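You operate a simulated robot arm through the tools that you are given. There is no shell and no other tool.

Carry out the task below with a simulated two-armed robot. There is one attempt and no reset: what you move stays moved.

TASK
Hold the damp meter on the top of the site box steady with one hand and press the meter button to switch it on with the other.

The check looks at the end state, three seconds after you hand in, the way a careful person would. Anything else that was tipped, shoved, dropped, spilled or broken makes it a failure.

THE ROBOT
Two 6-joint arms with two-finger grippers on one trunk, on a base that moves. Base frame: it is fixed to the floor where the robot stands at the start and does not move with it; the origin is under the middle of the robot, x ahead of it, y to its left, z up. Readings come in mm, degrees, newtons and seconds.
The left shoulder is at the start at [30, 178, 838], the right one opposite. With the tool pointing down near the work surface each hand reaches from about 520 to 820 mm from the robot's upright axis, wherever it stands, measured 20 degrees to its own side. Places, roughly: damp meter [750, -2250, 500]; meter button [900, -2400, 600]. Payload 2.54 kg a hand.
Tool frame (each hand has its own): the origin (TCP) lies between the finger pads and is the grasp point; the fingertips stand 30 mm ahead of it; z points along the fingers, y is the line along which they close. The gripper opens to 116 mm; its body begins 95 mm behind the TCP.
Orientation is that of the tool frame in the base frame, as a unit quaternion [x, y, z, w]. With the fingers straight down and closing along the base's y, the tool's x points along the base's -x, its y along +y and its z along -z.

THE INTERFACE
- The arms move only by the tool send_rows. It takes "left_increments", "right_increments" or both (then of equal length, played together; a hand with none holds still); each is a list of rows, each a list of 3 entries, a list of its own where there are three numbers: the shift along the base's x, y, z in mm, then the turn, a rotation vector about the base's x, y, z in degrees, then the finger opening in mm, from 0 to 116. In form: [[[tx, ty, tz], [ax, ay, az], jaw], ...]. A call has 1 to 20 rows; each row is the pose to reach, as a shift and turn from the pose commanded when the call began. Rows are played at 5 a second. More than 50 mm and 8.6 degrees between two rows, or a gripper value outside its range, and nothing of the call is played. A pose out of reach is approached as far as the arm can. The call stops where the force on the tool passes 40 N (or 10 N more than at its start, if that is more) or the arm is blocked; 0.2 s more then pass. The fingers move at their own pace (about 153 mm/s each) and stop on an object; they squeeze with about 42 N. The grip force told is the motor's: it shows also when the fingers shut on nothing. Time passes only in rows, and 0.2 s behind the last, so rows that repeat a pose let the fingers close. The reply holds the time, the measured pose of the TCP, the force on the tool along the base axes, the opening and the grip force, in the units named above and with some noise, with the torque about the TCP (base axes, N m) and any sound that the robot's microphone picked up.
- Cameras (640 x 400 px; columns grow to the right, rows downward): "scene" is now at [57, 5.9, 1570.5]; the picture's right is [0.06, -1.00, 0.00], its down [-0.67, -0.04, -0.74] and it looks along [0.74, 0.04, -0.67] (base axes); focal length 261 px, centre (320, 200). "left" rides on the left gripper at [69, 15, -122] in its tool frame; the picture's right is [-0.21, 0.98, 0.00], its down [-0.83, -0.18, -0.53] and it looks along [-0.52, -0.11, 0.85] (tool axes); focal length 251 px, centre (320, 200). "right" rides on the right gripper at [69, -15, -122] in its tool frame; the picture's right is [0.21, 0.98, 0.00], its down [-0.83, 0.18, -0.53] and it looks along [-0.52, 0.11, 0.85] (tool axes); focal length 251 px, centre (320, 200). There is no depth. A picture from a camera that has moved, and an enlarged one, comes with that camera's place and axes in the base frame and with its lens.
- capture(camera): a new picture of that camera. No time passes.
- raise_lower(by): moves the trunk up (or, below 0, down) by that many mm; the arms and the scene camera ride with it, the base frame stays. It gives what a move gives, with no picture.
- base_move(legs): drives the robot by 1 to 6 legs, each [ahead, left, turn to the left] in mm, mm and degrees, along the robot's own axes; the way and the turn of a leg run together, so that a leg with both is an arc; at most 1500 mm and 180 degrees a leg. The arms and the cameras ride along, it lands a little off, and it stops where it bumps. It gives what a move gives.
- pan_tilt(pan, tilt): turns the head with the scene camera to pan (to the left, within 143 degrees either way) and tilt (down, from -29 to 69), counted from straight ahead of the robot. It gives what a move gives.
- enlarge(camera, box): a new picture of the part [left, top, right, bottom] of that camera's present view, enlarged. No time passes.
- close_job(): hands the job in; it is judged then, once.

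Places have to be worked out from the pictures, the camera data and where the tool is seen. Open the grippers and draw the arms clear of the work before you hand the job in, unless the task says otherwise.

The tools are called after "Request:" by a JSON object that holds its "name" and its "arguments". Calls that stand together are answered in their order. send_rows: Moves the arms, as the interface text tells. Its arguments: {"type":"object","properties":{"left_increments":{"type":"array","items":{"type":"array"}},"right_increments":{"type":"array","items":{"type":"array"}}},"required":[]} The other tools are called the same way: raise_lower (by) moves the trunk up or down; base_move (legs) drives the base; pan_tilt (pan, tilt) turns the head that bears the scene camera; capture (camera) takes a picture; enlarge (camera, box) takes an enlarged picture of a part of a camera's view; close_job () hands the job in.

At the start:

```text
time_s: 0.0
left_eef_pos: [586.7, 192.2, 835.3]
left_ee_rot: [0.0, 1.0, 0.0, 0.0]
left_ft_force: [-0.4, -0.4, -0.1]
left_torque: [-0.04, 0.04, 0.01]
left_finger_gap: 116.0
left_grip_force: 0.0
right_eef_pos: [484.6, -263.8, 882.7]
right_ee_rot: [0.0, 1.0, 0.0, -0.001]
right_ft_force: [0.3, 0.9, 0.4]
right_torque: [0.02, 0.0, -0.01]
right_finger_gap: 115.7
right_grip_force: 0.1
trunk travel left (down, up): [-50.0, 490.0]
robot x, y, heading: [1.6, -2.2, 0.1]
head pan, tilt (commanded): [3.2, 42.3]
```

scene: 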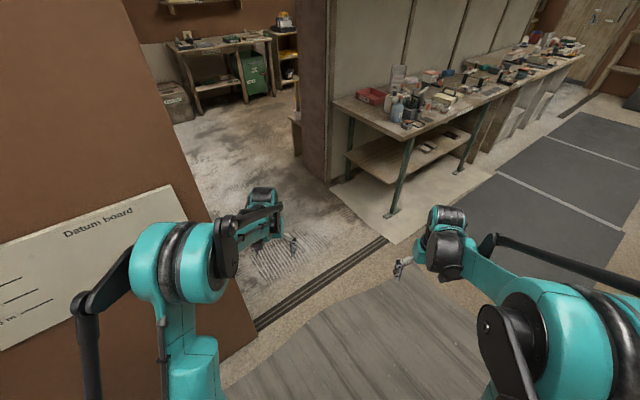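
right: 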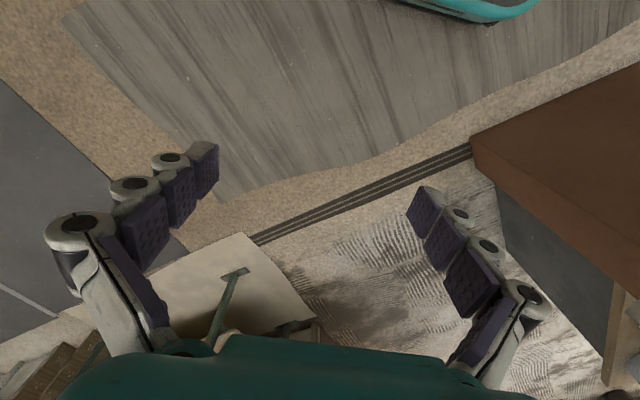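
left: 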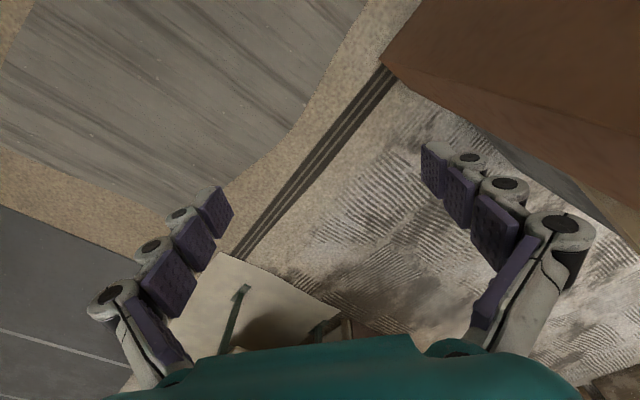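

The opening pictures do not show the site box; it should be about 2.3 m to my right. I turn the head to the right to look for it.

Request:
{"name": "pan_tilt", "arguments": {"pan": -70, "tilt": 30}}

Request:
{"name": "capture", "arguments": {"camera": "scene"}}

```text
time_s: 1.4
left_eef_pos: [587.3, 190.8, 834.2]
left_ee_rot: [0.0, 1.0, -0.001, 0.0]
left_ft_force: [0.1, -0.7, 0.2]
left_torque: [-0.03, -0.02, -0.02]
left_finger_gap: 115.9
left_grip_force: 0.1
right_eef_pos: [484.4, -263.2, 882.8]
right_ee_rot: [0.0, 1.0, 0.0, 0.0]
right_ft_force: [-0.7, 0.7, -0.4]
right_torque: [0.0, 0.0, -0.01]
right_finger_gap: 116.1
right_grip_force: 0.0
trunk travel left (down, up): [-50.0, 490.0]
robot x, y, heading: [-1.6, -0.6, -0.1]
head pan, tilt (commanded): [-70.0, 30.0]
```

```text
taken
camera scene: at [4.8, -83.7, 1589.3], right [-0.94, -0.34, 0.0], down [-0.17, 0.47, -0.87], along [0.3, -0.81, -0.5], focal length 261 px, centre (320, 200)
```

scene: 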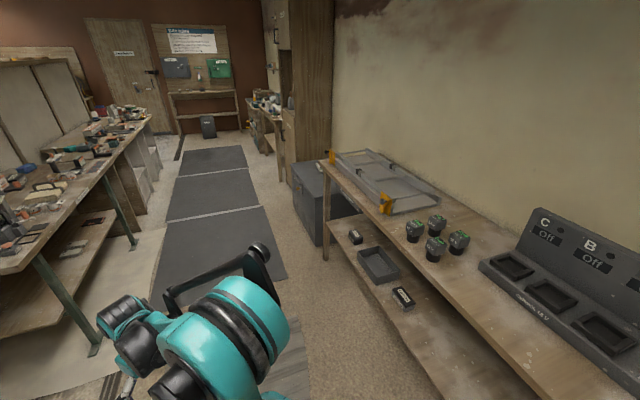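

The grey box behind the end of the bench, around pixel (320,180), matches the rough place given. I enlarge that part.

Request:
{"name": "enlarge", "arguments": {"camera": "scene", "box": [240, 120, 400, 260]}}

Request:
{"name": "enlarge", "arguments": {"camera": "scene", "box": [160, 20, 320, 160]}}

```text
2.86 times, centred on (320, 190) of scene
camera zoom: at [4.8, -83.7, 1589.3], right [-0.94, -0.34, 0.0], down [-0.17, 0.47, -0.87], along [0.3, -0.81, -0.5], focal length 746 px, centre (320, 229)
```

zoom: 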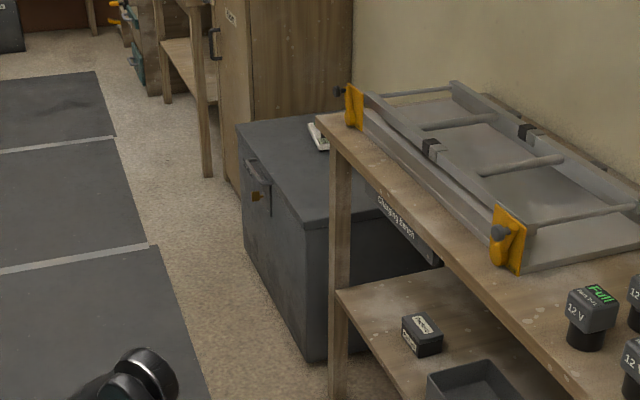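

```text
2.86 times, centred on (240, 90) of scene
camera zoom: at [4.8, -83.7, 1589.3], right [-0.94, -0.34, 0.0], down [-0.17, 0.47, -0.87], along [0.3, -0.81, -0.5], focal length 746 px, centre (549, 514)
```

zoom: 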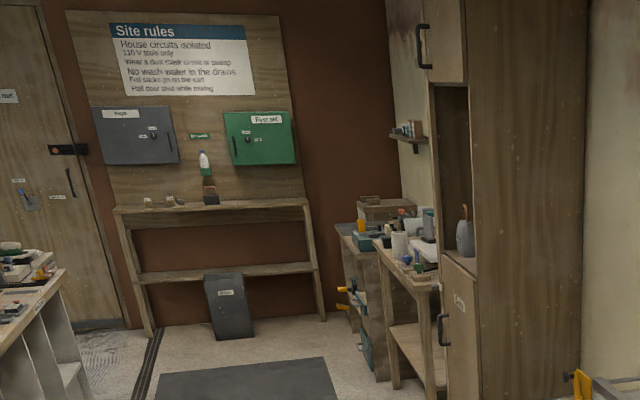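

The white handheld on the site box is the damp meter, near (890, -2440); the box top is about z=500. The room is turned about -51° from my frame, with the aisle running that way. I turn on the spot to face along the aisle first, then look.

Request:
{"name": "base_move", "arguments": {"legs": [[0, 0, -50.7]]}}

Request:
{"name": "pan_tilt", "arguments": {"pan": -15, "tilt": 30}}

Request:
{"name": "capture", "arguments": {"camera": "scene"}}

```text
time_s: 4.1
left_eef_pos: [531.3, -315.4, 834.7]
left_ee_rot: [0.413, 0.911, 0.0, 0.0]
left_ft_force: [-1.0, 0.0, -0.1]
left_torque: [-0.02, -0.01, 0.01]
left_finger_gap: 116.1
left_grip_force: 0.0
right_eef_pos: [119.6, -537.2, 882.2]
right_ee_rot: [0.413, 0.911, 0.0, 0.0]
right_ft_force: [0.0, -0.2, -0.4]
right_torque: [0.03, -0.02, 0.01]
right_finger_gap: 116.1
right_grip_force: 0.0
trunk travel left (down, up): [-50.0, 490.0]
robot x, y, heading: [0.9, 1.4, -48.8]
head pan, tilt (commanded): [-70.0, 30.0]
```

```text
time_s: 5.3
left_eef_pos: [530.1, -315.2, 835.2]
left_ee_rot: [0.413, 0.911, 0.0, 0.0]
left_ft_force: [0.5, 0.1, 0.5]
left_torque: [-0.01, -0.04, 0.02]
left_finger_gap: 115.9
left_grip_force: 0.1
right_eef_pos: [121.0, -538.5, 881.3]
right_ee_rot: [0.413, 0.911, 0.0, 0.0]
right_ft_force: [0.3, 1.8, -0.8]
right_torque: [0.01, 0.04, -0.04]
right_finger_gap: 115.9
right_grip_force: 0.1
trunk travel left (down, up): [-50.0, 490.0]
robot x, y, heading: [1.6, 0.3, -48.8]
head pan, tilt (commanded): [-15.0, 30.0]
```

```text
taken
camera scene: at [23.7, -57.6, 1589.3], right [-0.9, -0.44, 0.0], down [-0.22, 0.45, -0.87], along [0.38, -0.78, -0.5], focal length 261 px, centre (320, 200)
```

scene: 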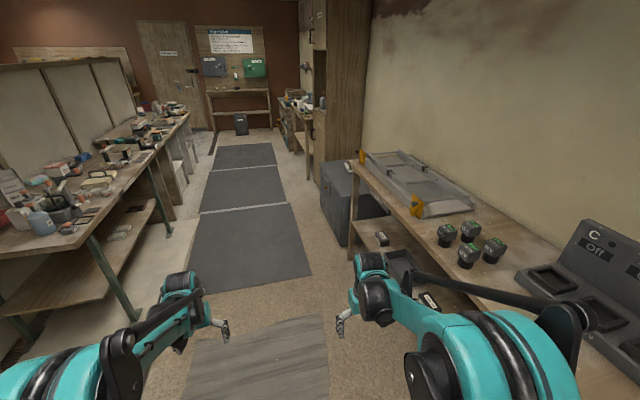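

The aisle ahead is clear. I drive about 2 m along its middle, then turn to face the box.

Request:
{"name": "base_move", "arguments": {"legs": [[1000, 15, 0], [1000, 15, 0]]}}

Request:
{"name": "pan_tilt", "arguments": {"pan": -60, "tilt": 40}}

Request:
{"name": "capture", "arguments": {"camera": "scene"}}

```text
time_s: 15.1
left_eef_pos: [1835.8, -1791.4, 832.8]
left_ee_rot: [0.42, 0.907, 0.0, 0.0]
left_ft_force: [-0.1, 0.2, -0.1]
left_torque: [0.01, -0.02, -0.04]
left_finger_gap: 115.7
left_grip_force: 0.0
right_eef_pos: [1423.2, -2006.6, 880.9]
right_ee_rot: [0.421, 0.907, 0.001, 0.0]
right_ft_force: [-0.1, 0.3, 1.1]
right_torque: [0.01, 0.01, 0.01]
right_finger_gap: 116.0
right_grip_force: 0.0
trunk travel left (down, up): [-50.0, 490.0]
robot x, y, heading: [1312.5, -1465.7, -50.2]
head pan, tilt (commanded): [-15.0, 30.0]
```

```text
time_s: 16.2
left_eef_pos: [1835.2, -1791.5, 835.5]
left_ee_rot: [0.421, 0.907, -0.001, 0.0]
left_ft_force: [-0.1, -0.4, -0.9]
left_torque: [-0.01, -0.02, 0.03]
left_finger_gap: 115.8
left_grip_force: 0.0
right_eef_pos: [1423.1, -2006.8, 881.5]
right_ee_rot: [0.42, 0.907, 0.0, 0.0]
right_ft_force: [-0.2, -0.1, 0.5]
right_torque: [0.0, -0.02, 0.01]
right_finger_gap: 116.2
right_grip_force: 0.0
trunk travel left (down, up): [-50.0, 490.0]
robot x, y, heading: [1310.3, -1465.5, -49.9]
head pan, tilt (commanded): [-60.0, 40.0]
```

```text
taken
camera scene: at [1266.9, -1522.0, 1574.0], right [-0.94, 0.34, 0.0], down [0.22, 0.6, -0.77], along [-0.26, -0.72, -0.64], focal length 261 px, centre (320, 200)
```

scene: 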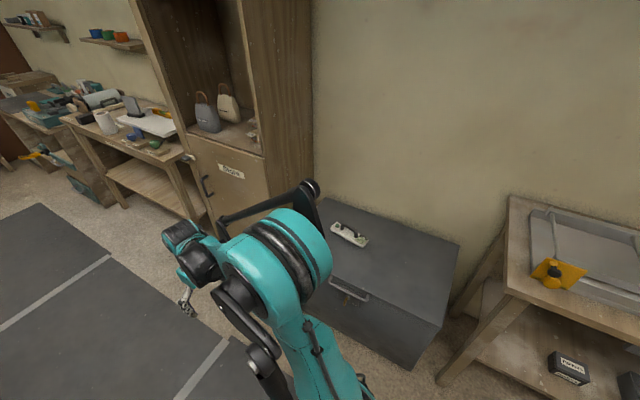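

The meter is now visible on the left half of the box top, with something upright on it. I enlarge it to see how it is laid out.

Request:
{"name": "enlarge", "arguments": {"camera": "scene", "box": [300, 195, 400, 265]}}

Request:
{"name": "enlarge", "arguments": {"camera": "scene", "box": [200, 130, 480, 380]}}

```text
5.71 times, centred on (350, 230) of scene
camera zoom: at [1266.9, -1522.0, 1574.0], right [-0.94, 0.34, 0.0], down [0.22, 0.6, -0.77], along [-0.26, -0.72, -0.64], focal length 1491 px, centre (149, 29)
```

zoom: 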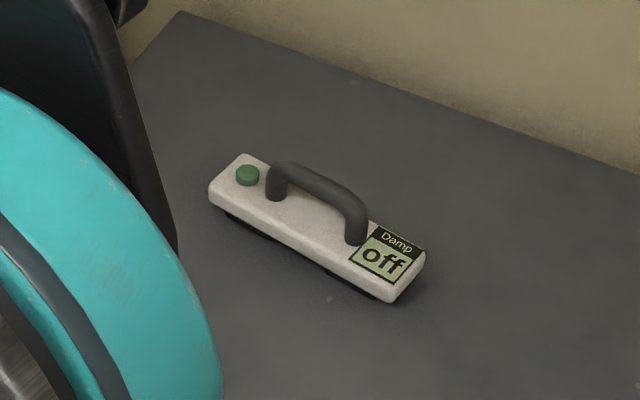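

```text
1.60 times, centred on (340, 255) of scene
camera zoom: at [1266.9, -1522.0, 1574.0], right [-0.94, 0.34, 0.0], down [0.22, 0.6, -0.77], along [-0.26, -0.72, -0.64], focal length 418 px, centre (288, 112)
```

zoom: 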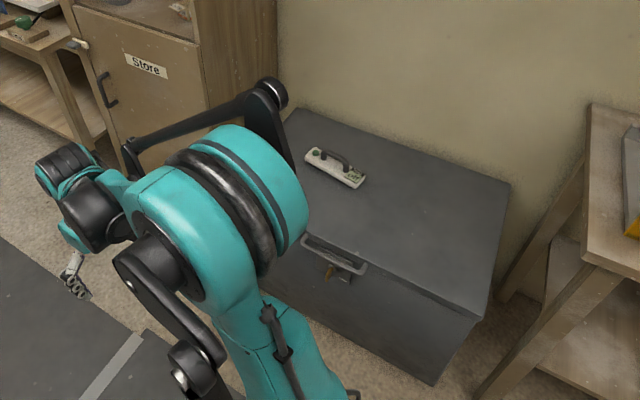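

The meter lies flat with a bridge handle in the middle, the green button at its left end near (835, -2440) and the display, reading "off", at the right end. I turn right on the spot to face the box squarely (about -141°), staying mid-aisle.

Request:
{"name": "base_move", "arguments": {"legs": [[0, 0, -45], [0, 0, -46]]}}

Request:
{"name": "pan_tilt", "arguments": {"pan": 15, "tilt": 50}}

Request:
{"name": "capture", "arguments": {"camera": "scene"}}

```text
time_s: 20.9
left_eef_pos: [961.2, -1975.0, 833.9]
left_ee_rot: [0.947, 0.321, 0.0, 0.0]
left_ft_force: [-0.7, 0.7, -0.4]
left_torque: [-0.01, -0.01, -0.04]
left_finger_gap: 115.9
left_grip_force: 0.1
right_eef_pos: [765.3, -1551.0, 881.6]
right_ee_rot: [0.947, 0.321, 0.0, 0.001]
right_ft_force: [0.2, 0.7, 0.1]
right_torque: [0.02, 0.0, -0.01]
right_finger_gap: 116.0
right_grip_force: 0.0
trunk travel left (down, up): [-50.0, 490.0]
robot x, y, heading: [1312.5, -1466.9, -142.6]
head pan, tilt (commanded): [-60.0, 40.0]
```

```text
time_s: 22.3
left_eef_pos: [962.1, -1974.9, 834.3]
left_ee_rot: [0.947, 0.321, 0.0, 0.0]
left_ft_force: [0.5, 0.7, -0.4]
left_torque: [-0.01, -0.04, 0.01]
left_finger_gap: 116.1
left_grip_force: 0.1
right_eef_pos: [766.0, -1551.7, 882.0]
right_ee_rot: [0.947, 0.321, 0.0, 0.0]
right_ft_force: [-1.2, 0.4, -0.6]
right_torque: [0.0, 0.0, 0.01]
right_finger_gap: 116.3
right_grip_force: 0.1
trunk travel left (down, up): [-50.0, 490.0]
robot x, y, heading: [1312.0, -1465.9, -142.6]
head pan, tilt (commanded): [15.0, 50.0]
```

```text
taken
camera scene: at [1291.4, -1507.6, 1559.8], right [-0.79, 0.61, 0.0], down [0.47, 0.61, -0.64], along [-0.39, -0.51, -0.77], focal length 261 px, centre (320, 200)
```

scene: 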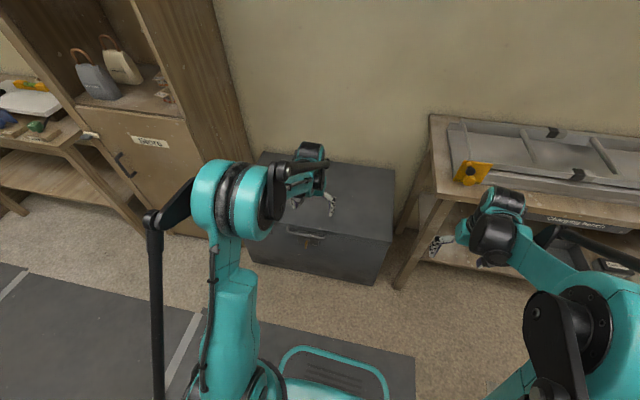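

The base front reaches roughly 290 mm ahead of my axis, and the box corner is about (645, -1807). I slide left along the aisle first to line up with the meter, then measure again before moving in.

Request:
{"name": "base_move", "arguments": {"legs": [[0, 420, 2.6]]}}

Request:
{"name": "pan_tilt", "arguments": {"pan": 0, "tilt": 45}}

Request:
{"name": "capture", "arguments": {"camera": "scene"}}

Request:
{"name": "capture", "arguments": {"camera": "left"}}

Request:
{"name": "capture", "arguments": {"camera": "right"}}

```text
time_s: 24.9
left_eef_pos: [1250.1, -2318.5, 834.1]
left_ee_rot: [0.939, 0.344, 0.0, 0.0]
left_ft_force: [0.3, -0.9, 0.3]
left_torque: [0.0, -0.01, 0.03]
left_finger_gap: 116.0
left_grip_force: 0.1
right_eef_pos: [1033.7, -1903.7, 882.6]
right_ee_rot: [0.939, 0.344, 0.0, 0.0]
right_ft_force: [-0.7, -0.6, 0.6]
right_torque: [0.02, 0.03, 0.0]
right_finger_gap: 116.1
right_grip_force: 0.0
trunk travel left (down, up): [-50.0, 490.0]
robot x, y, heading: [1573.7, -1794.8, -140.0]
head pan, tilt (commanded): [15.0, 50.0]
```

```text
time_s: 25.7
left_eef_pos: [1248.7, -2317.4, 834.7]
left_ee_rot: [0.939, 0.344, 0.001, 0.0]
left_ft_force: [0.6, 0.7, -0.6]
left_torque: [0.0, 0.01, -0.01]
left_finger_gap: 115.9
left_grip_force: 0.0
right_eef_pos: [1032.6, -1903.4, 882.8]
right_ee_rot: [0.939, 0.344, -0.001, 0.0]
right_ft_force: [0.2, -0.7, 0.8]
right_torque: [0.0, -0.01, 0.01]
right_finger_gap: 116.0
right_grip_force: 0.1
trunk travel left (down, up): [-50.0, 490.0]
robot x, y, heading: [1575.8, -1792.2, -140.0]
head pan, tilt (commanded): [0.0, 45.0]
```

```text
taken
camera scene: at [1538.1, -1824.4, 1566.7], right [-0.65, 0.76, 0.0], down [0.54, 0.46, -0.71], along [-0.54, -0.46, -0.71], focal length 261 px, centre (320, 200)
```

scene: 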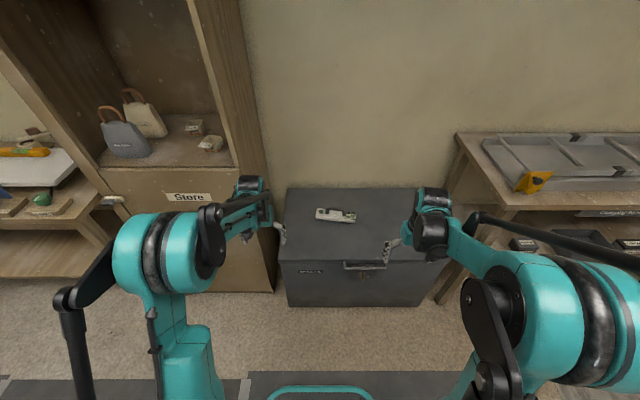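

```text
taken
camera left: at [1312.0, -2283.7, 956.1], right [0.47, -0.88, 0.0], down [-0.75, -0.39, 0.53], along [-0.47, -0.25, -0.85], focal length 251 px, centre (320, 200)
```

left: 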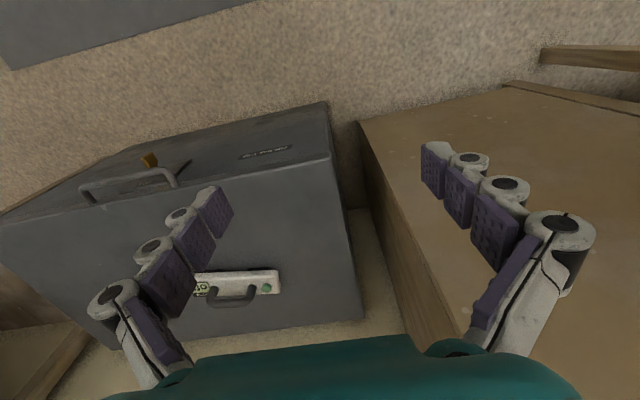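

```text
taken
camera right: at [1077.1, -1848.3, 1003.3], right [0.79, -0.61, 0.0], down [-0.51, -0.67, 0.53], along [-0.32, -0.42, -0.85], focal length 251 px, centre (320, 200)
```

right: 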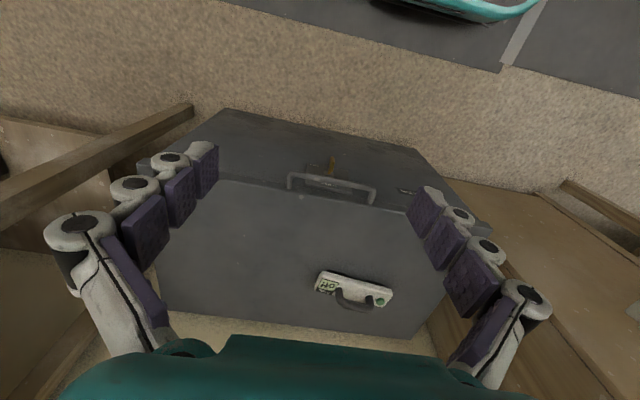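

All three cameras see the meter. Crossing the left and right hand camera rays puts the button near (855, -2393, 589), so the box top is nearer z=550. I enlarge views to refine that.

Request:
{"name": "enlarge", "arguments": {"camera": "scene", "box": [270, 170, 450, 310]}}

Request:
{"name": "enlarge", "arguments": {"camera": "left", "box": [180, 240, 300, 320]}}

Request:
{"name": "enlarge", "arguments": {"camera": "right", "box": [300, 250, 420, 330]}}

```text
2.86 times, centred on (360, 240) of scene
camera zoom: at [1538.1, -1824.4, 1566.7], right [-0.65, 0.76, 0.0], down [0.54, 0.46, -0.71], along [-0.54, -0.46, -0.71], focal length 746 px, centre (206, 86)
```

zoom: 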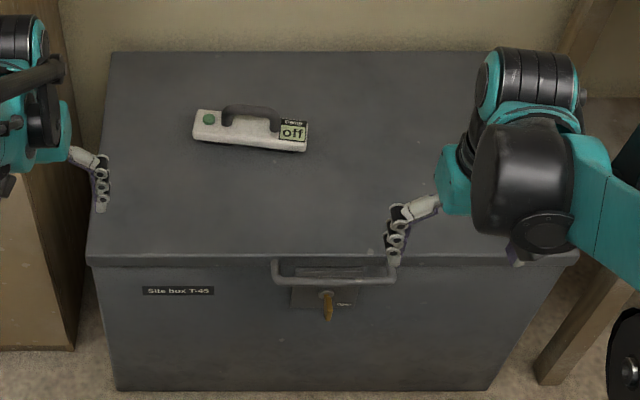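

```text
5.00 times, centred on (240, 280) of left
camera zoom: at [1312.0, -2283.7, 956.1], right [0.47, -0.88, 0.0], down [-0.75, -0.39, 0.53], along [-0.47, -0.25, -0.85], focal length 1257 px, centre (720, -200)
```

zoom: 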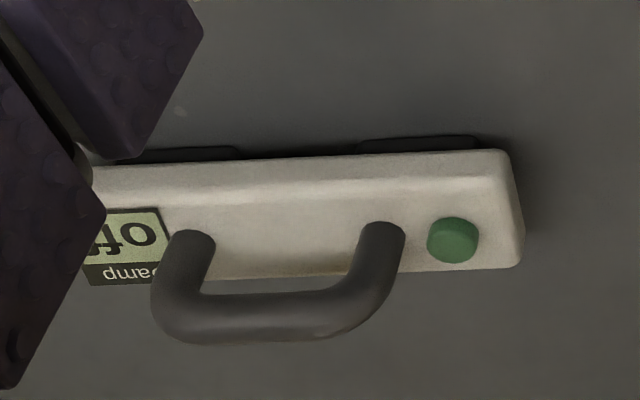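

```text
5.00 times, centred on (360, 290) of right
camera zoom: at [1077.1, -1848.3, 1003.3], right [0.79, -0.61, 0.0], down [-0.51, -0.67, 0.53], along [-0.32, -0.42, -0.85], focal length 1257 px, centre (120, -250)
```

zoom: 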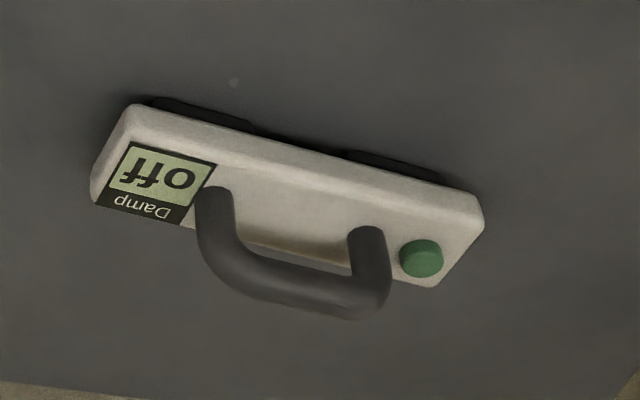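

The crossing rays agree well: button top about (851, -2395, 587), handle bar centre about (811, -2331, 623), box top z about 548. The handle bar points 122°/-58°, so before driving in I turn the hands so the fingers close across the bar (right hand yaw +82°, left hand yaw -98°) and pull the left hand inward, away from the cabinet.

Request:
{"name": "send_rows", "arguments": {"left_increments": [[[-0.6, 5, 0], [0, 0, -7], 116], [[-1.1, 10, 0], [0, 0, -14], 116], [[-1.7, 15, 0], [0, 0, -21], 116], [[-2.3, 20, 0], [0, 0, -28], 116], [[-2.9, 25, 0], [0, 0, -35], 116], [[-3.4, 31, 0], [0, 0, -42], 116], [[-4, 36, 0], [0, 0, -49], 116], [[-4.6, 41, 0], [0, 0, -56], 116], [[-5.1, 46, 0], [0, 0, -63], 116], [[-5.7, 51, 0], [0, 0, -70], 116], [[-6.3, 56, 0], [0, 0, -77], 116], [[-6.9, 61, 0], [0, 0, -84], 116], [[-7.4, 66, 0], [0, 0, -91], 116], [[-8, 72, 0], [0, 0, -98], 116]], "right_increments": [[[0, 0, 0], [0, 0, 5.86], 116], [[0, 0, 0], [0, 0, 11.71], 116], [[0, 0, 0], [0, 0, 17.57], 116], [[0, 0, 0], [0, 0, 23.43], 116], [[0, 0, 0], [0, 0, 29.29], 116], [[0, 0, 0], [0, 0, 35.14], 116], [[0, 0, 0], [0, 0, 41], 116], [[0, 0, 0], [0, 0, 46.86], 116], [[0, 0, 0], [0, 0, 52.71], 116], [[0, 0, 0], [0, 0, 58.57], 116], [[0, 0, 0], [0, 0, 64.43], 116], [[0, 0, 0], [0, 0, 70.29], 116], [[0, 0, 0], [0, 0, 76.14], 116], [[0, 0, 0], [0, 0, 82], 116]]}}

Request:
{"name": "capture", "arguments": {"camera": "scene"}}

```text
time_s: 28.7
left_eef_pos: [1240.6, -2245.3, 834.0]
left_ee_rot: [0.875, -0.484, 0.0, -0.001]
left_ft_force: [-0.3, -0.6, 1.4]
left_torque: [-0.02, -0.02, 0.0]
left_finger_gap: 115.6
left_grip_force: 0.0
right_eef_pos: [1032.5, -1903.7, 881.9]
right_ee_rot: [0.483, 0.876, 0.0, 0.0]
right_ft_force: [0.8, -0.6, -0.3]
right_torque: [-0.04, 0.02, 0.0]
right_finger_gap: 116.1
right_grip_force: 0.0
trunk travel left (down, up): [-50.0, 490.0]
robot x, y, heading: [1570.8, -1793.2, -139.5]
head pan, tilt (commanded): [0.0, 45.0]
```

```text
taken
camera scene: at [1537.9, -1824.1, 1566.7], right [-0.65, 0.76, 0.0], down [0.54, 0.46, -0.71], along [-0.54, -0.46, -0.71], focal length 261 px, centre (320, 200)
```

scene: 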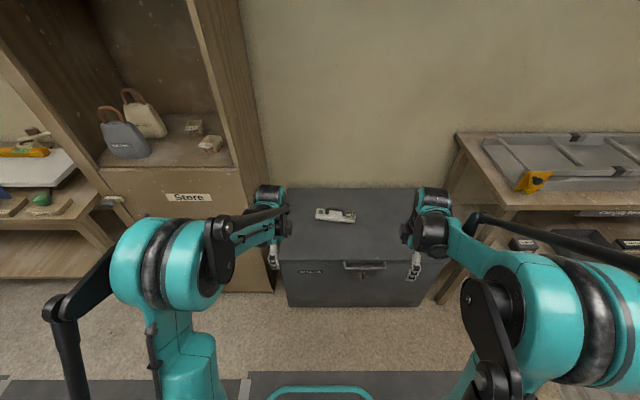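

Both hands turned as planned with the cabinet clear. I shift 60 mm right and go half the distance ahead, then check clearance to cabinet and box.

Request:
{"name": "base_move", "arguments": {"legs": [[0, -60, 0], [140, 0, 0]]}}

Request:
{"name": "pan_tilt", "arguments": {"pan": 12, "tilt": 58}}

Request:
{"name": "capture", "arguments": {"camera": "scene"}}

```text
time_s: 30.6
left_eef_pos: [1094.2, -2288.8, 833.6]
left_ee_rot: [0.874, -0.485, 0.0, 0.0]
left_ft_force: [-1.4, 0.2, 0.4]
left_torque: [0.05, -0.02, -0.01]
left_finger_gap: 115.9
left_grip_force: 0.1
right_eef_pos: [887.2, -1946.5, 880.8]
right_ee_rot: [0.485, 0.874, 0.001, 0.0]
right_ft_force: [-0.5, -1.2, -0.4]
right_torque: [0.06, -0.06, -0.03]
right_finger_gap: 116.3
right_grip_force: 0.0
trunk travel left (down, up): [-50.0, 490.0]
robot x, y, heading: [1427.9, -1838.7, -139.7]
head pan, tilt (commanded): [0.0, 45.0]
```

```text
time_s: 31.3
left_eef_pos: [1093.4, -2287.6, 835.0]
left_ee_rot: [0.875, -0.485, 0.0, 0.0]
left_ft_force: [-0.6, -0.3, 0.2]
left_torque: [0.01, -0.04, 0.0]
left_finger_gap: 115.9
left_grip_force: 0.1
right_eef_pos: [888.7, -1946.0, 882.8]
right_ee_rot: [0.484, 0.875, 0.0, 0.0]
right_ft_force: [0.7, 0.4, 0.0]
right_torque: [-0.02, -0.01, -0.01]
right_finger_gap: 116.0
right_grip_force: 0.0
trunk travel left (down, up): [-50.0, 490.0]
robot x, y, heading: [1430.0, -1837.8, -140.0]
head pan, tilt (commanded): [12.0, 58.0]
```

```text
taken
camera scene: at [1413.3, -1870.5, 1549.6], right [-0.79, 0.62, 0.0], down [0.52, 0.67, -0.53], along [-0.33, -0.42, -0.85], focal length 261 px, centre (320, 200)
```

scene: 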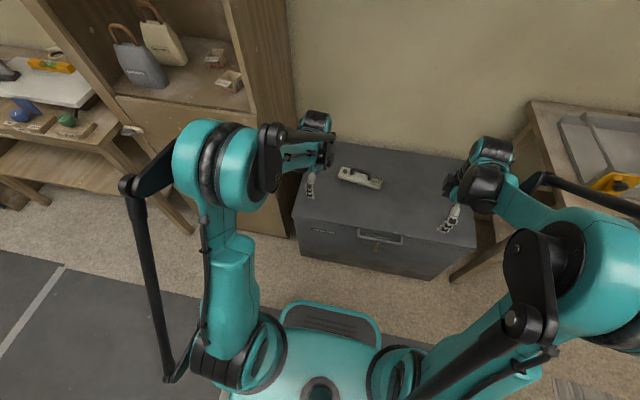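

There is about 250 mm from base to box and the left elbow is well short of the cabinet. I drive the remaining 136 mm ahead.

Request:
{"name": "base_move", "arguments": {"legs": [[136, 0, 0]]}}

Request:
{"name": "pan_tilt", "arguments": {"pan": 5, "tilt": 60}}

Request:
{"name": "capture", "arguments": {"camera": "scene"}}

Request:
{"name": "capture", "arguments": {"camera": "left"}}

Request:
{"name": "capture", "arguments": {"camera": "right"}}

```text
time_s: 32.6
left_eef_pos: [992.9, -2374.6, 833.1]
left_ee_rot: [0.875, -0.485, 0.001, -0.001]
left_ft_force: [-0.1, -0.4, -1.1]
left_torque: [0.06, -0.02, -0.01]
left_finger_gap: 116.3
left_grip_force: 0.0
right_eef_pos: [785.7, -2032.5, 881.0]
right_ee_rot: [0.484, 0.875, 0.001, 0.0]
right_ft_force: [-0.1, -0.3, 0.1]
right_torque: [0.05, -0.07, 0.01]
right_finger_gap: 116.0
right_grip_force: 0.0
trunk travel left (down, up): [-50.0, 490.0]
robot x, y, heading: [1327.3, -1924.4, -139.9]
head pan, tilt (commanded): [12.0, 58.0]
```

```text
time_s: 33.3
left_eef_pos: [992.5, -2373.5, 834.3]
left_ee_rot: [0.875, -0.484, 0.001, 0.0]
left_ft_force: [0.2, -0.4, -1.5]
left_torque: [0.0, 0.01, -0.01]
left_finger_gap: 115.9
left_grip_force: 0.0
right_eef_pos: [786.3, -2032.6, 881.1]
right_ee_rot: [0.484, 0.875, 0.0, -0.001]
right_ft_force: [0.2, -0.2, -0.8]
right_torque: [-0.01, -0.01, 0.01]
right_finger_gap: 116.2
right_grip_force: 0.1
trunk travel left (down, up): [-50.0, 490.0]
robot x, y, heading: [1325.1, -1917.8, -139.8]
head pan, tilt (commanded): [5.0, 60.0]
```

```text
taken
camera scene: at [1307.3, -1948.5, 1547.2], right [-0.71, 0.71, 0.0], down [0.61, 0.61, -0.5], along [-0.35, -0.35, -0.87], focal length 261 px, centre (320, 200)
```

scene: 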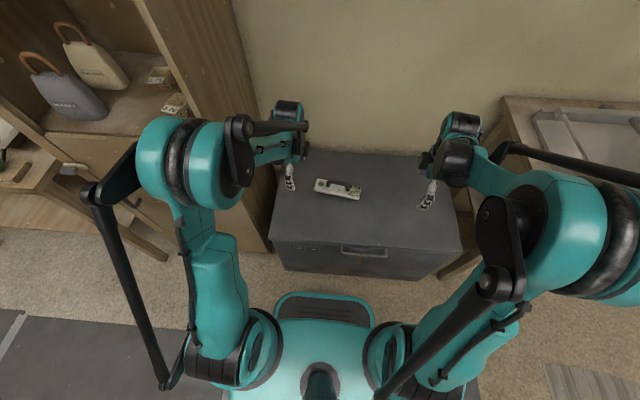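

```text
taken
camera left: at [1017.6, -2439.9, 956.2], right [-0.94, -0.34, 0.0], down [-0.28, 0.8, 0.53], along [-0.18, 0.5, -0.85], focal length 251 px, centre (320, 200)
```

left: 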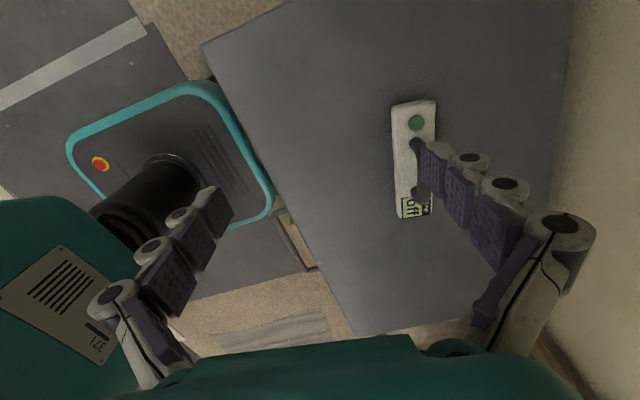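

```text
taken
camera right: at [738.3, -1982.0, 1003.1], right [0.71, 0.7, 0.0], down [0.59, -0.6, 0.53], along [0.37, -0.38, -0.85], focal length 251 px, centre (320, 200)
```

right: 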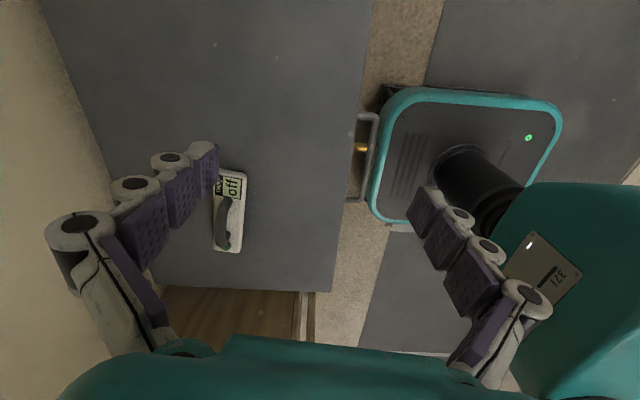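

I am now about 660 mm from the meter with good clearance. I enlarge both hand views to triangulate the button and handle from here.

Request:
{"name": "enlarge", "arguments": {"camera": "left", "box": [360, 90, 480, 230]}}

Request:
{"name": "enlarge", "arguments": {"camera": "right", "box": [170, 150, 290, 270]}}

Request:
{"name": "enlarge", "arguments": {"camera": "scene", "box": [240, 90, 480, 240]}}

```text
2.86 times, centred on (420, 160) of left
camera zoom: at [1017.6, -2439.9, 956.2], right [-0.94, -0.34, 0.0], down [-0.28, 0.8, 0.53], along [-0.18, 0.5, -0.85], focal length 718 px, centre (34, 314)
```

zoom: 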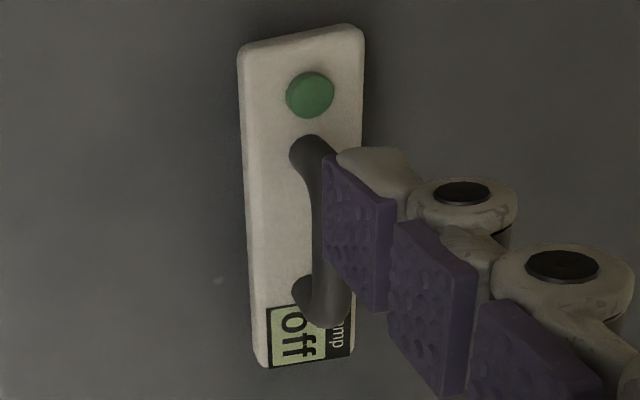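

```text
3.33 times, centred on (230, 210) of right
camera zoom: at [738.3, -1982.0, 1003.1], right [0.71, 0.7, 0.0], down [0.59, -0.6, 0.53], along [0.37, -0.38, -0.85], focal length 838 px, centre (620, 167)
```

zoom: 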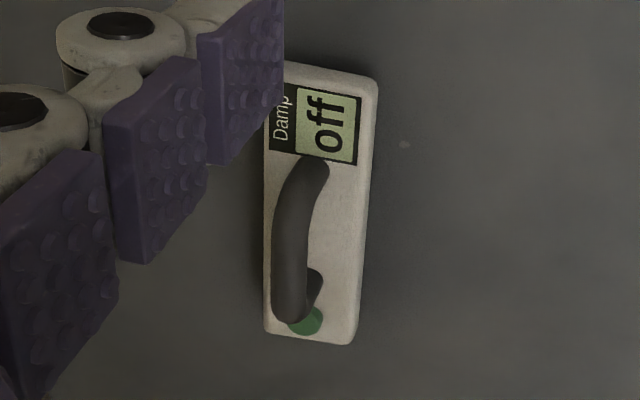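

```text
2.67 times, centred on (360, 165) of scene
camera zoom: at [1307.3, -1948.5, 1547.2], right [-0.71, 0.71, 0.0], down [0.61, 0.61, -0.5], along [-0.35, -0.35, -0.87], focal length 696 px, centre (213, 293)
```

zoom: 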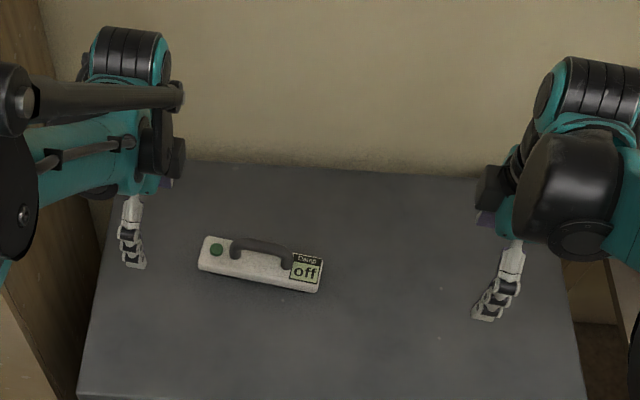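

The new rays confirm the button at (851, -2395, 587) and the handle bar centre at about (811, -2329, 623), axis 122°. I bring the open right hand above the handle at z=720, tilting it 20° outward so that the two grippers stay apart.

Request:
{"name": "send_rows", "arguments": {"right_increments": [[[2, -29, -16], [-1.69, -1.06, 0], 100], [[4, -58, -32], [-3.39, -2.13, 0], 100], [[6, -87, -48], [-5.08, -3.19, 0], 100], [[8, -116, -64], [-6.78, -4.25, 0], 100], [[10, -145, -80], [-8.47, -5.31, 0], 100], [[12, -174, -96], [-10.17, -6.38, 0], 100], [[14, -203, -112], [-11.86, -7.44, 0], 100], [[16, -232, -128], [-13.55, -8.5, 0], 100], [[18, -261, -144], [-15.25, -9.57, 0], 100], [[20.2, -290, -161], [-16.94, -10.63, 0], 100], [[20.2, -290, -161], [-16.94, -10.63, 0], 100]]}}

Request:
{"name": "capture", "arguments": {"camera": "right"}}

Request:
{"name": "capture", "arguments": {"camera": "scene"}}

Request:
{"name": "capture", "arguments": {"camera": "left"}}

```text
time_s: 35.7
left_eef_pos: [992.6, -2373.0, 834.6]
left_ee_rot: [0.875, -0.483, 0.0, -0.001]
left_ft_force: [-0.2, -0.7, -0.4]
left_torque: [-0.03, -0.03, 0.02]
left_finger_gap: 115.8
left_grip_force: 0.1
right_eef_pos: [806.6, -2319.8, 719.1]
right_ee_rot: [0.477, 0.862, -0.084, 0.152]
right_ft_force: [-0.1, 0.2, -0.5]
right_torque: [0.01, -0.01, -0.02]
right_finger_gap: 100.0
right_grip_force: 0.0
trunk travel left (down, up): [-50.0, 490.0]
robot x, y, heading: [1330.0, -1922.4, -140.0]
head pan, tilt (commanded): [5.0, 60.0]
```

```text
taken
camera right: at [739.1, -2239.1, 809.8], right [0.72, 0.69, -0.07], down [0.47, -0.41, 0.78], along [0.51, -0.6, -0.62], focal length 251 px, centre (320, 200)
```

right: 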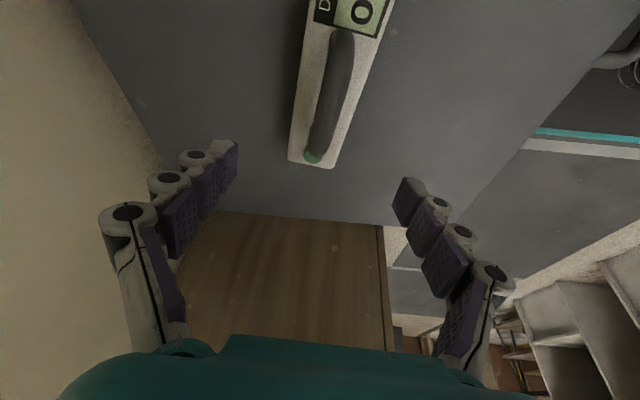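

```text
taken
camera scene: at [1307.4, -1948.4, 1547.2], right [-0.71, 0.71, 0.0], down [0.61, 0.61, -0.5], along [-0.35, -0.35, -0.87], focal length 261 px, centre (320, 200)
```

scene: 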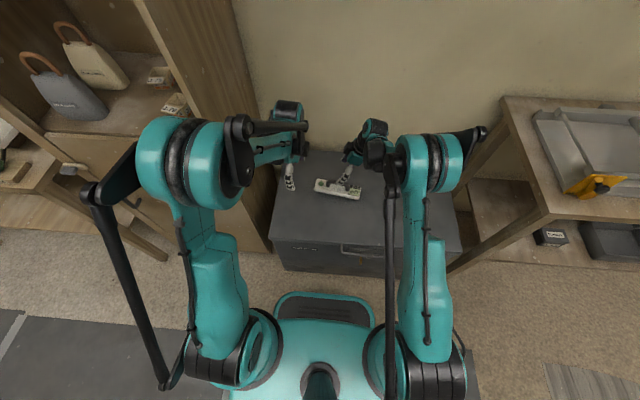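

```text
taken
camera left: at [1017.7, -2439.7, 956.3], right [-0.94, -0.34, 0.0], down [-0.28, 0.8, 0.53], along [-0.18, 0.5, -0.85], focal length 251 px, centre (320, 200)
```

left: 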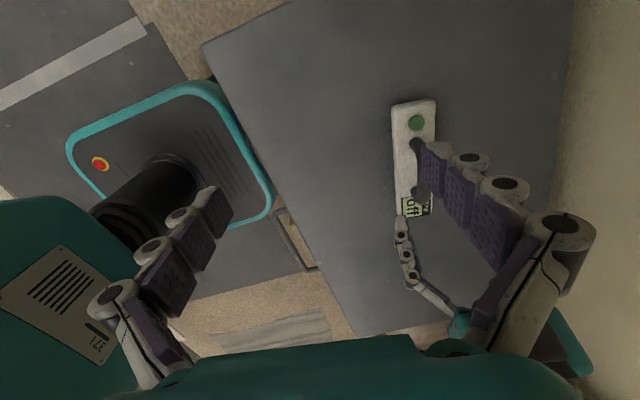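

The right hand is centred over the handle bar. I lower it 60 mm with the jaws narrowed to 70 mm and check the alignment before straddling the bar.

Request:
{"name": "send_rows", "arguments": {"right_increments": [[[0, -1, -15], [0, 0, 0], 80], [[0, -1.5, -30], [0, 0, 0], 70], [[0, -2, -45], [0, 0, 0], 70], [[0, -2, -60], [0, 0, 0], 70], [[0, -2, -60], [0, 0, 0], 70]]}}

Request:
{"name": "enlarge", "arguments": {"camera": "right", "box": [180, 0, 460, 220]}}

Request:
{"name": "enlarge", "arguments": {"camera": "scene", "box": [250, 90, 450, 230]}}

Request:
{"name": "enlarge", "arguments": {"camera": "left", "box": [340, 80, 520, 300]}}

```text
time_s: 36.9
left_eef_pos: [994.1, -2374.8, 834.7]
left_ee_rot: [0.875, -0.484, 0.0, 0.0]
left_ft_force: [-0.3, 0.3, -0.2]
left_torque: [0.0, 0.0, -0.01]
left_finger_gap: 116.0
left_grip_force: 0.1
right_eef_pos: [807.4, -2324.8, 661.4]
right_ee_rot: [0.476, 0.862, -0.083, 0.152]
right_ft_force: [-0.2, 0.4, 0.6]
right_torque: [-0.02, -0.02, 0.02]
right_finger_gap: 70.0
right_grip_force: 0.1
trunk travel left (down, up): [-50.0, 490.0]
robot x, y, heading: [1326.2, -1923.2, -140.3]
head pan, tilt (commanded): [5.0, 60.0]
```

```text
1.82 times, centred on (320, 110) of right
camera zoom: at [738.1, -2243.1, 751.6], right [0.72, 0.69, -0.07], down [0.47, -0.41, 0.78], along [0.51, -0.6, -0.62], focal length 457 px, centre (320, 364)
```

zoom: 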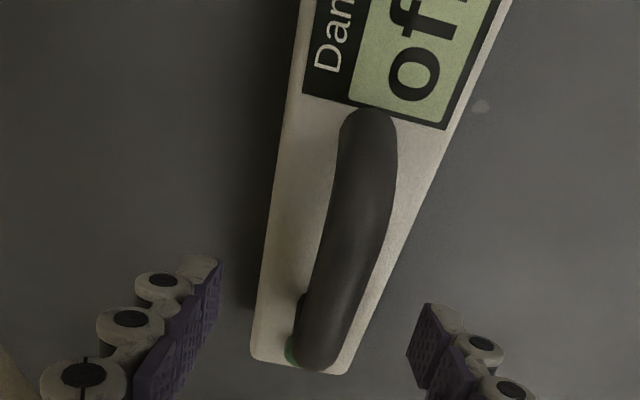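

```text
2.86 times, centred on (350, 160) of scene
camera zoom: at [1307.3, -1948.5, 1547.2], right [-0.71, 0.71, 0.0], down [0.61, 0.61, -0.5], along [-0.35, -0.35, -0.87], focal length 746 px, centre (234, 314)
```

zoom: 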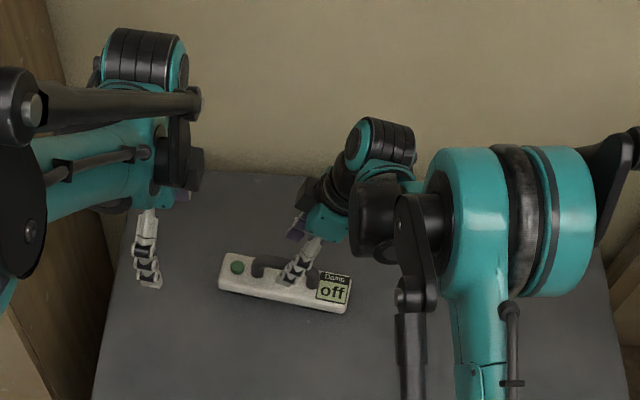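

```text
1.82 times, centred on (430, 190) of left
camera zoom: at [1017.7, -2439.9, 956.2], right [-0.94, -0.34, 0.0], down [-0.28, 0.8, 0.53], along [-0.18, 0.5, -0.85], focal length 457 px, centre (120, 218)
```

zoom: 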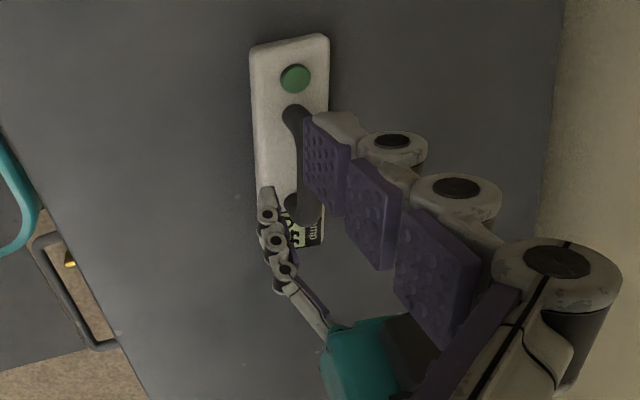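

The fingers straddle the handle line; I check closely how well the bar is centred between the pads before going lower.

Request:
{"name": "enlarge", "arguments": {"camera": "right", "box": [240, 60, 400, 220]}}

```text
2.50 times, centred on (320, 140) of right
camera zoom: at [738.1, -2243.1, 751.6], right [0.72, 0.69, -0.07], down [0.47, -0.41, 0.78], along [0.51, -0.6, -0.62], focal length 629 px, centre (320, 350)
```

zoom: 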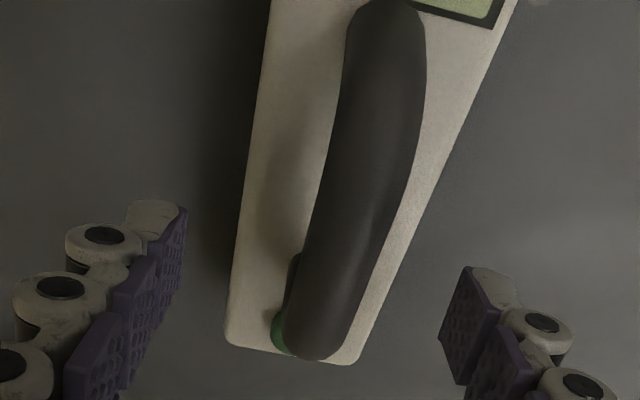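

In-hand view shows the bar about 5.5 mm off the jaw centre, toward the robot. I shift the right hand by that much and lower 20 mm, then look again.

Request:
{"name": "send_rows", "arguments": {"right_increments": [[[2.3, 1.5, 0], [0, 0, 0], 70], [[4.7, 2.9, -6], [0, 0, 0], 70], [[4.7, 2.9, -13], [0, 0, 0], 70], [[4.7, 2.9, -20], [0, 0, 0], 70], [[4.7, 2.9, -20], [0, 0, 0], 70]]}}

Request:
{"name": "enlarge", "arguments": {"camera": "right", "box": [220, 60, 420, 240]}}

Request:
{"name": "enlarge", "arguments": {"camera": "left", "box": [370, 90, 470, 260]}}

```text
time_s: 38.1
left_eef_pos: [992.0, -2374.6, 834.7]
left_ee_rot: [0.875, -0.484, -0.001, 0.0]
left_ft_force: [0.2, 0.4, -0.1]
left_torque: [0.03, -0.03, 0.02]
left_finger_gap: 116.1
left_grip_force: 0.1
right_eef_pos: [809.3, -2321.6, 640.4]
right_ee_rot: [0.477, 0.861, -0.085, 0.152]
right_ft_force: [-0.3, -0.3, -0.3]
right_torque: [-0.03, -0.03, 0.0]
right_finger_gap: 70.0
right_grip_force: 0.1
trunk travel left (down, up): [-50.0, 490.0]
robot x, y, heading: [1329.1, -1922.6, -139.8]
head pan, tilt (commanded): [5.0, 60.0]
```

```text
2.22 times, centred on (320, 150) of right
camera zoom: at [742.4, -2240.0, 730.9], right [0.72, 0.69, -0.07], down [0.47, -0.41, 0.78], along [0.51, -0.6, -0.62], focal length 559 px, centre (320, 311)
```

zoom: 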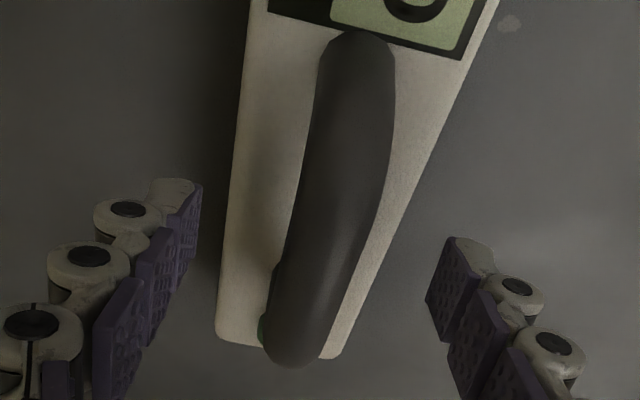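

```text
2.35 times, centred on (420, 175) of left
camera zoom: at [1017.6, -2439.9, 956.2], right [-0.94, -0.34, 0.0], down [-0.28, 0.8, 0.53], along [-0.18, 0.5, -0.85], focal length 592 px, centre (85, 259)
```

zoom: 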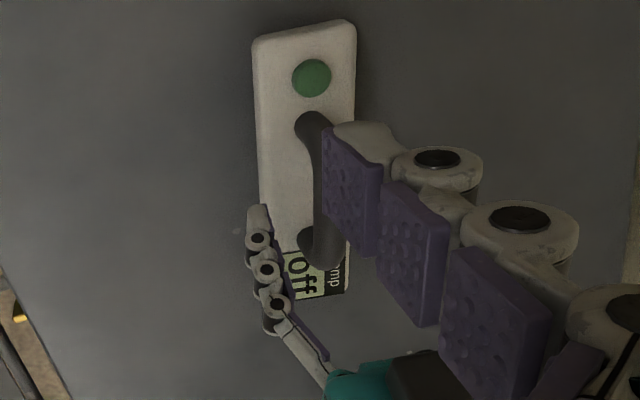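

The bar is now centred in the jaws to about half a millimetre. I lower the last 17 mm so the pads sit at the bar's height, and close on it in stages.

Request:
{"name": "send_rows", "arguments": {"right_increments": [[[0, 0, -6], [0, 0, 0], 70], [[0, 0, -12], [0, 0, 0], 60], [[0, 0, -17], [0, 0, 0], 50], [[0, 0, -17], [0, 0, 0], 40], [[0, 0, -17], [0, 0, 0], 32], [[0, 0, -17], [0, 0, 0], 32]]}}

Request:
{"name": "enlarge", "arguments": {"camera": "right", "box": [220, 60, 420, 240]}}

Request:
{"name": "enlarge", "arguments": {"camera": "left", "box": [370, 90, 470, 260]}}

```text
time_s: 39.5
left_eef_pos: [992.3, -2373.8, 835.7]
left_ee_rot: [0.875, -0.484, -0.001, 0.0]
left_ft_force: [-0.2, -0.5, -0.2]
left_torque: [0.04, 0.06, 0.01]
left_finger_gap: 116.1
left_grip_force: 0.1
right_eef_pos: [812.3, -2321.0, 625.2]
right_ee_rot: [0.477, 0.862, -0.085, 0.152]
right_ft_force: [-0.3, 0.3, -0.7]
right_torque: [-0.03, -0.01, 0.0]
right_finger_gap: 31.9
right_grip_force: 0.0
trunk travel left (down, up): [-50.0, 490.0]
robot x, y, heading: [1327.7, -1921.6, -139.9]
head pan, tilt (commanded): [5.0, 60.0]
```

```text
2.22 times, centred on (320, 150) of right
camera zoom: at [743.5, -2240.3, 714.0], right [0.72, 0.69, -0.07], down [0.47, -0.41, 0.78], along [0.51, -0.6, -0.62], focal length 559 px, centre (320, 311)
```

zoom: 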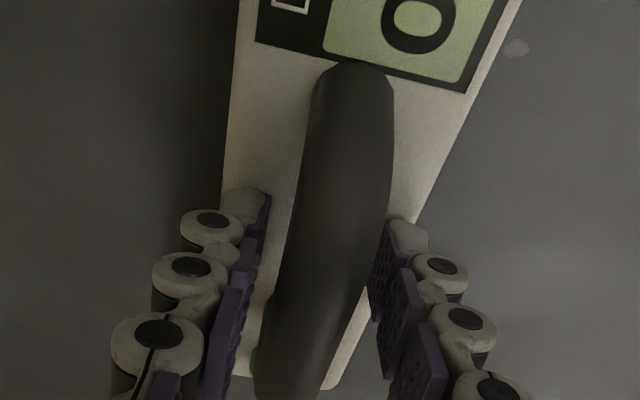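

```text
2.35 times, centred on (420, 175) of left
camera zoom: at [1017.6, -2439.9, 956.1], right [-0.94, -0.34, 0.0], down [-0.28, 0.8, 0.53], along [-0.18, 0.5, -0.85], focal length 592 px, centre (85, 259)
```

zoom: 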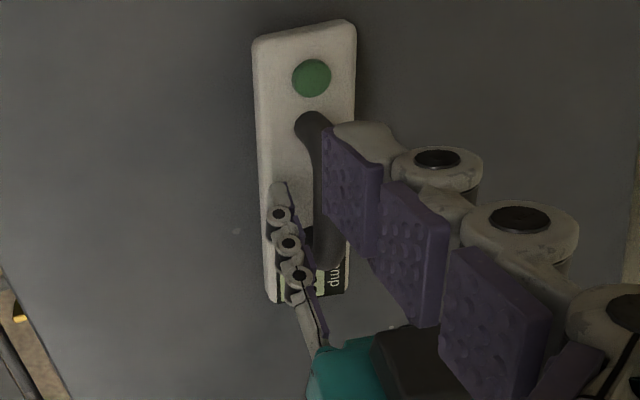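

The pads sit evenly on both sides of the bar with no contact force yet. I close the right fingers on the bar.

Request:
{"name": "send_rows", "arguments": {"right_increments": [[[0, 0, 0], [0, 0, 0], 26], [[0, 0, 0], [0, 0, 0], 22], [[0, 0, 0], [0, 0, 0], 18], [[0, 0, 0], [0, 0, 0], 12], [[0, 0, 0], [0, 0, 0], 6], [[0, 0, 0], [0, 0, 0], 6]]}}

Request:
{"name": "enlarge", "arguments": {"camera": "right", "box": [220, 60, 420, 240]}}

Request:
{"name": "enlarge", "arguments": {"camera": "left", "box": [370, 90, 470, 260]}}

```text
time_s: 40.9
left_eef_pos: [993.3, -2373.7, 834.7]
left_ee_rot: [0.875, -0.484, 0.0, 0.001]
left_ft_force: [-0.2, 0.0, -0.4]
left_torque: [0.01, -0.04, 0.0]
left_finger_gap: 116.3
left_grip_force: 0.2
right_eef_pos: [812.8, -2321.7, 624.3]
right_ee_rot: [0.477, 0.862, -0.085, 0.152]
right_ft_force: [0.2, -0.1, 0.1]
right_torque: [-0.02, -0.06, -0.08]
right_finger_gap: 17.6
right_grip_force: 41.6
trunk travel left (down, up): [-50.0, 490.0]
robot x, y, heading: [1331.1, -1926.1, -140.0]
head pan, tilt (commanded): [5.0, 60.0]
```

```text
2.22 times, centred on (320, 150) of right
camera zoom: at [743.5, -2240.4, 713.9], right [0.72, 0.69, -0.07], down [0.47, -0.41, 0.78], along [0.51, -0.6, -0.62], focal length 559 px, centre (320, 311)
```

zoom: 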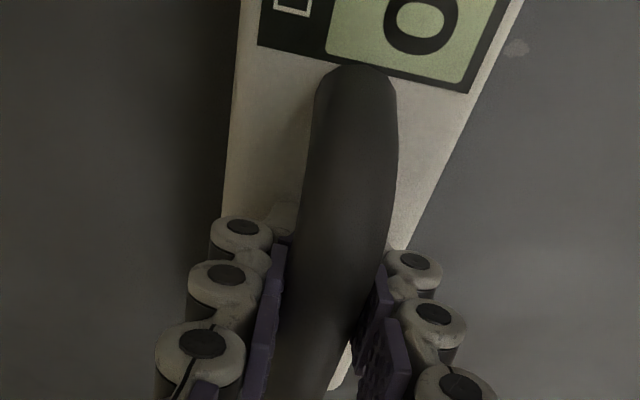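

```text
2.35 times, centred on (420, 175) of left
camera zoom: at [1017.6, -2440.0, 956.1], right [-0.94, -0.34, 0.0], down [-0.28, 0.8, 0.53], along [-0.18, 0.5, -0.85], focal length 592 px, centre (85, 259)
```

zoom: 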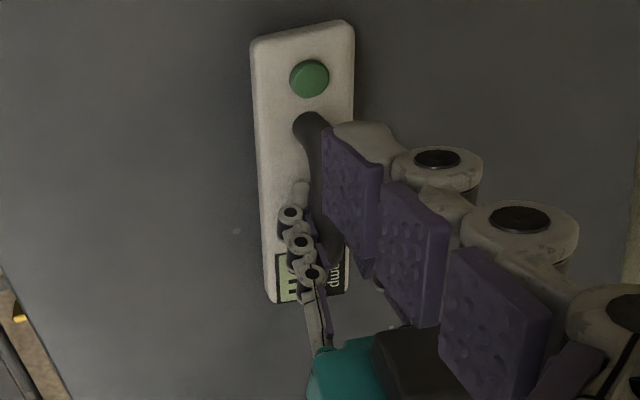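

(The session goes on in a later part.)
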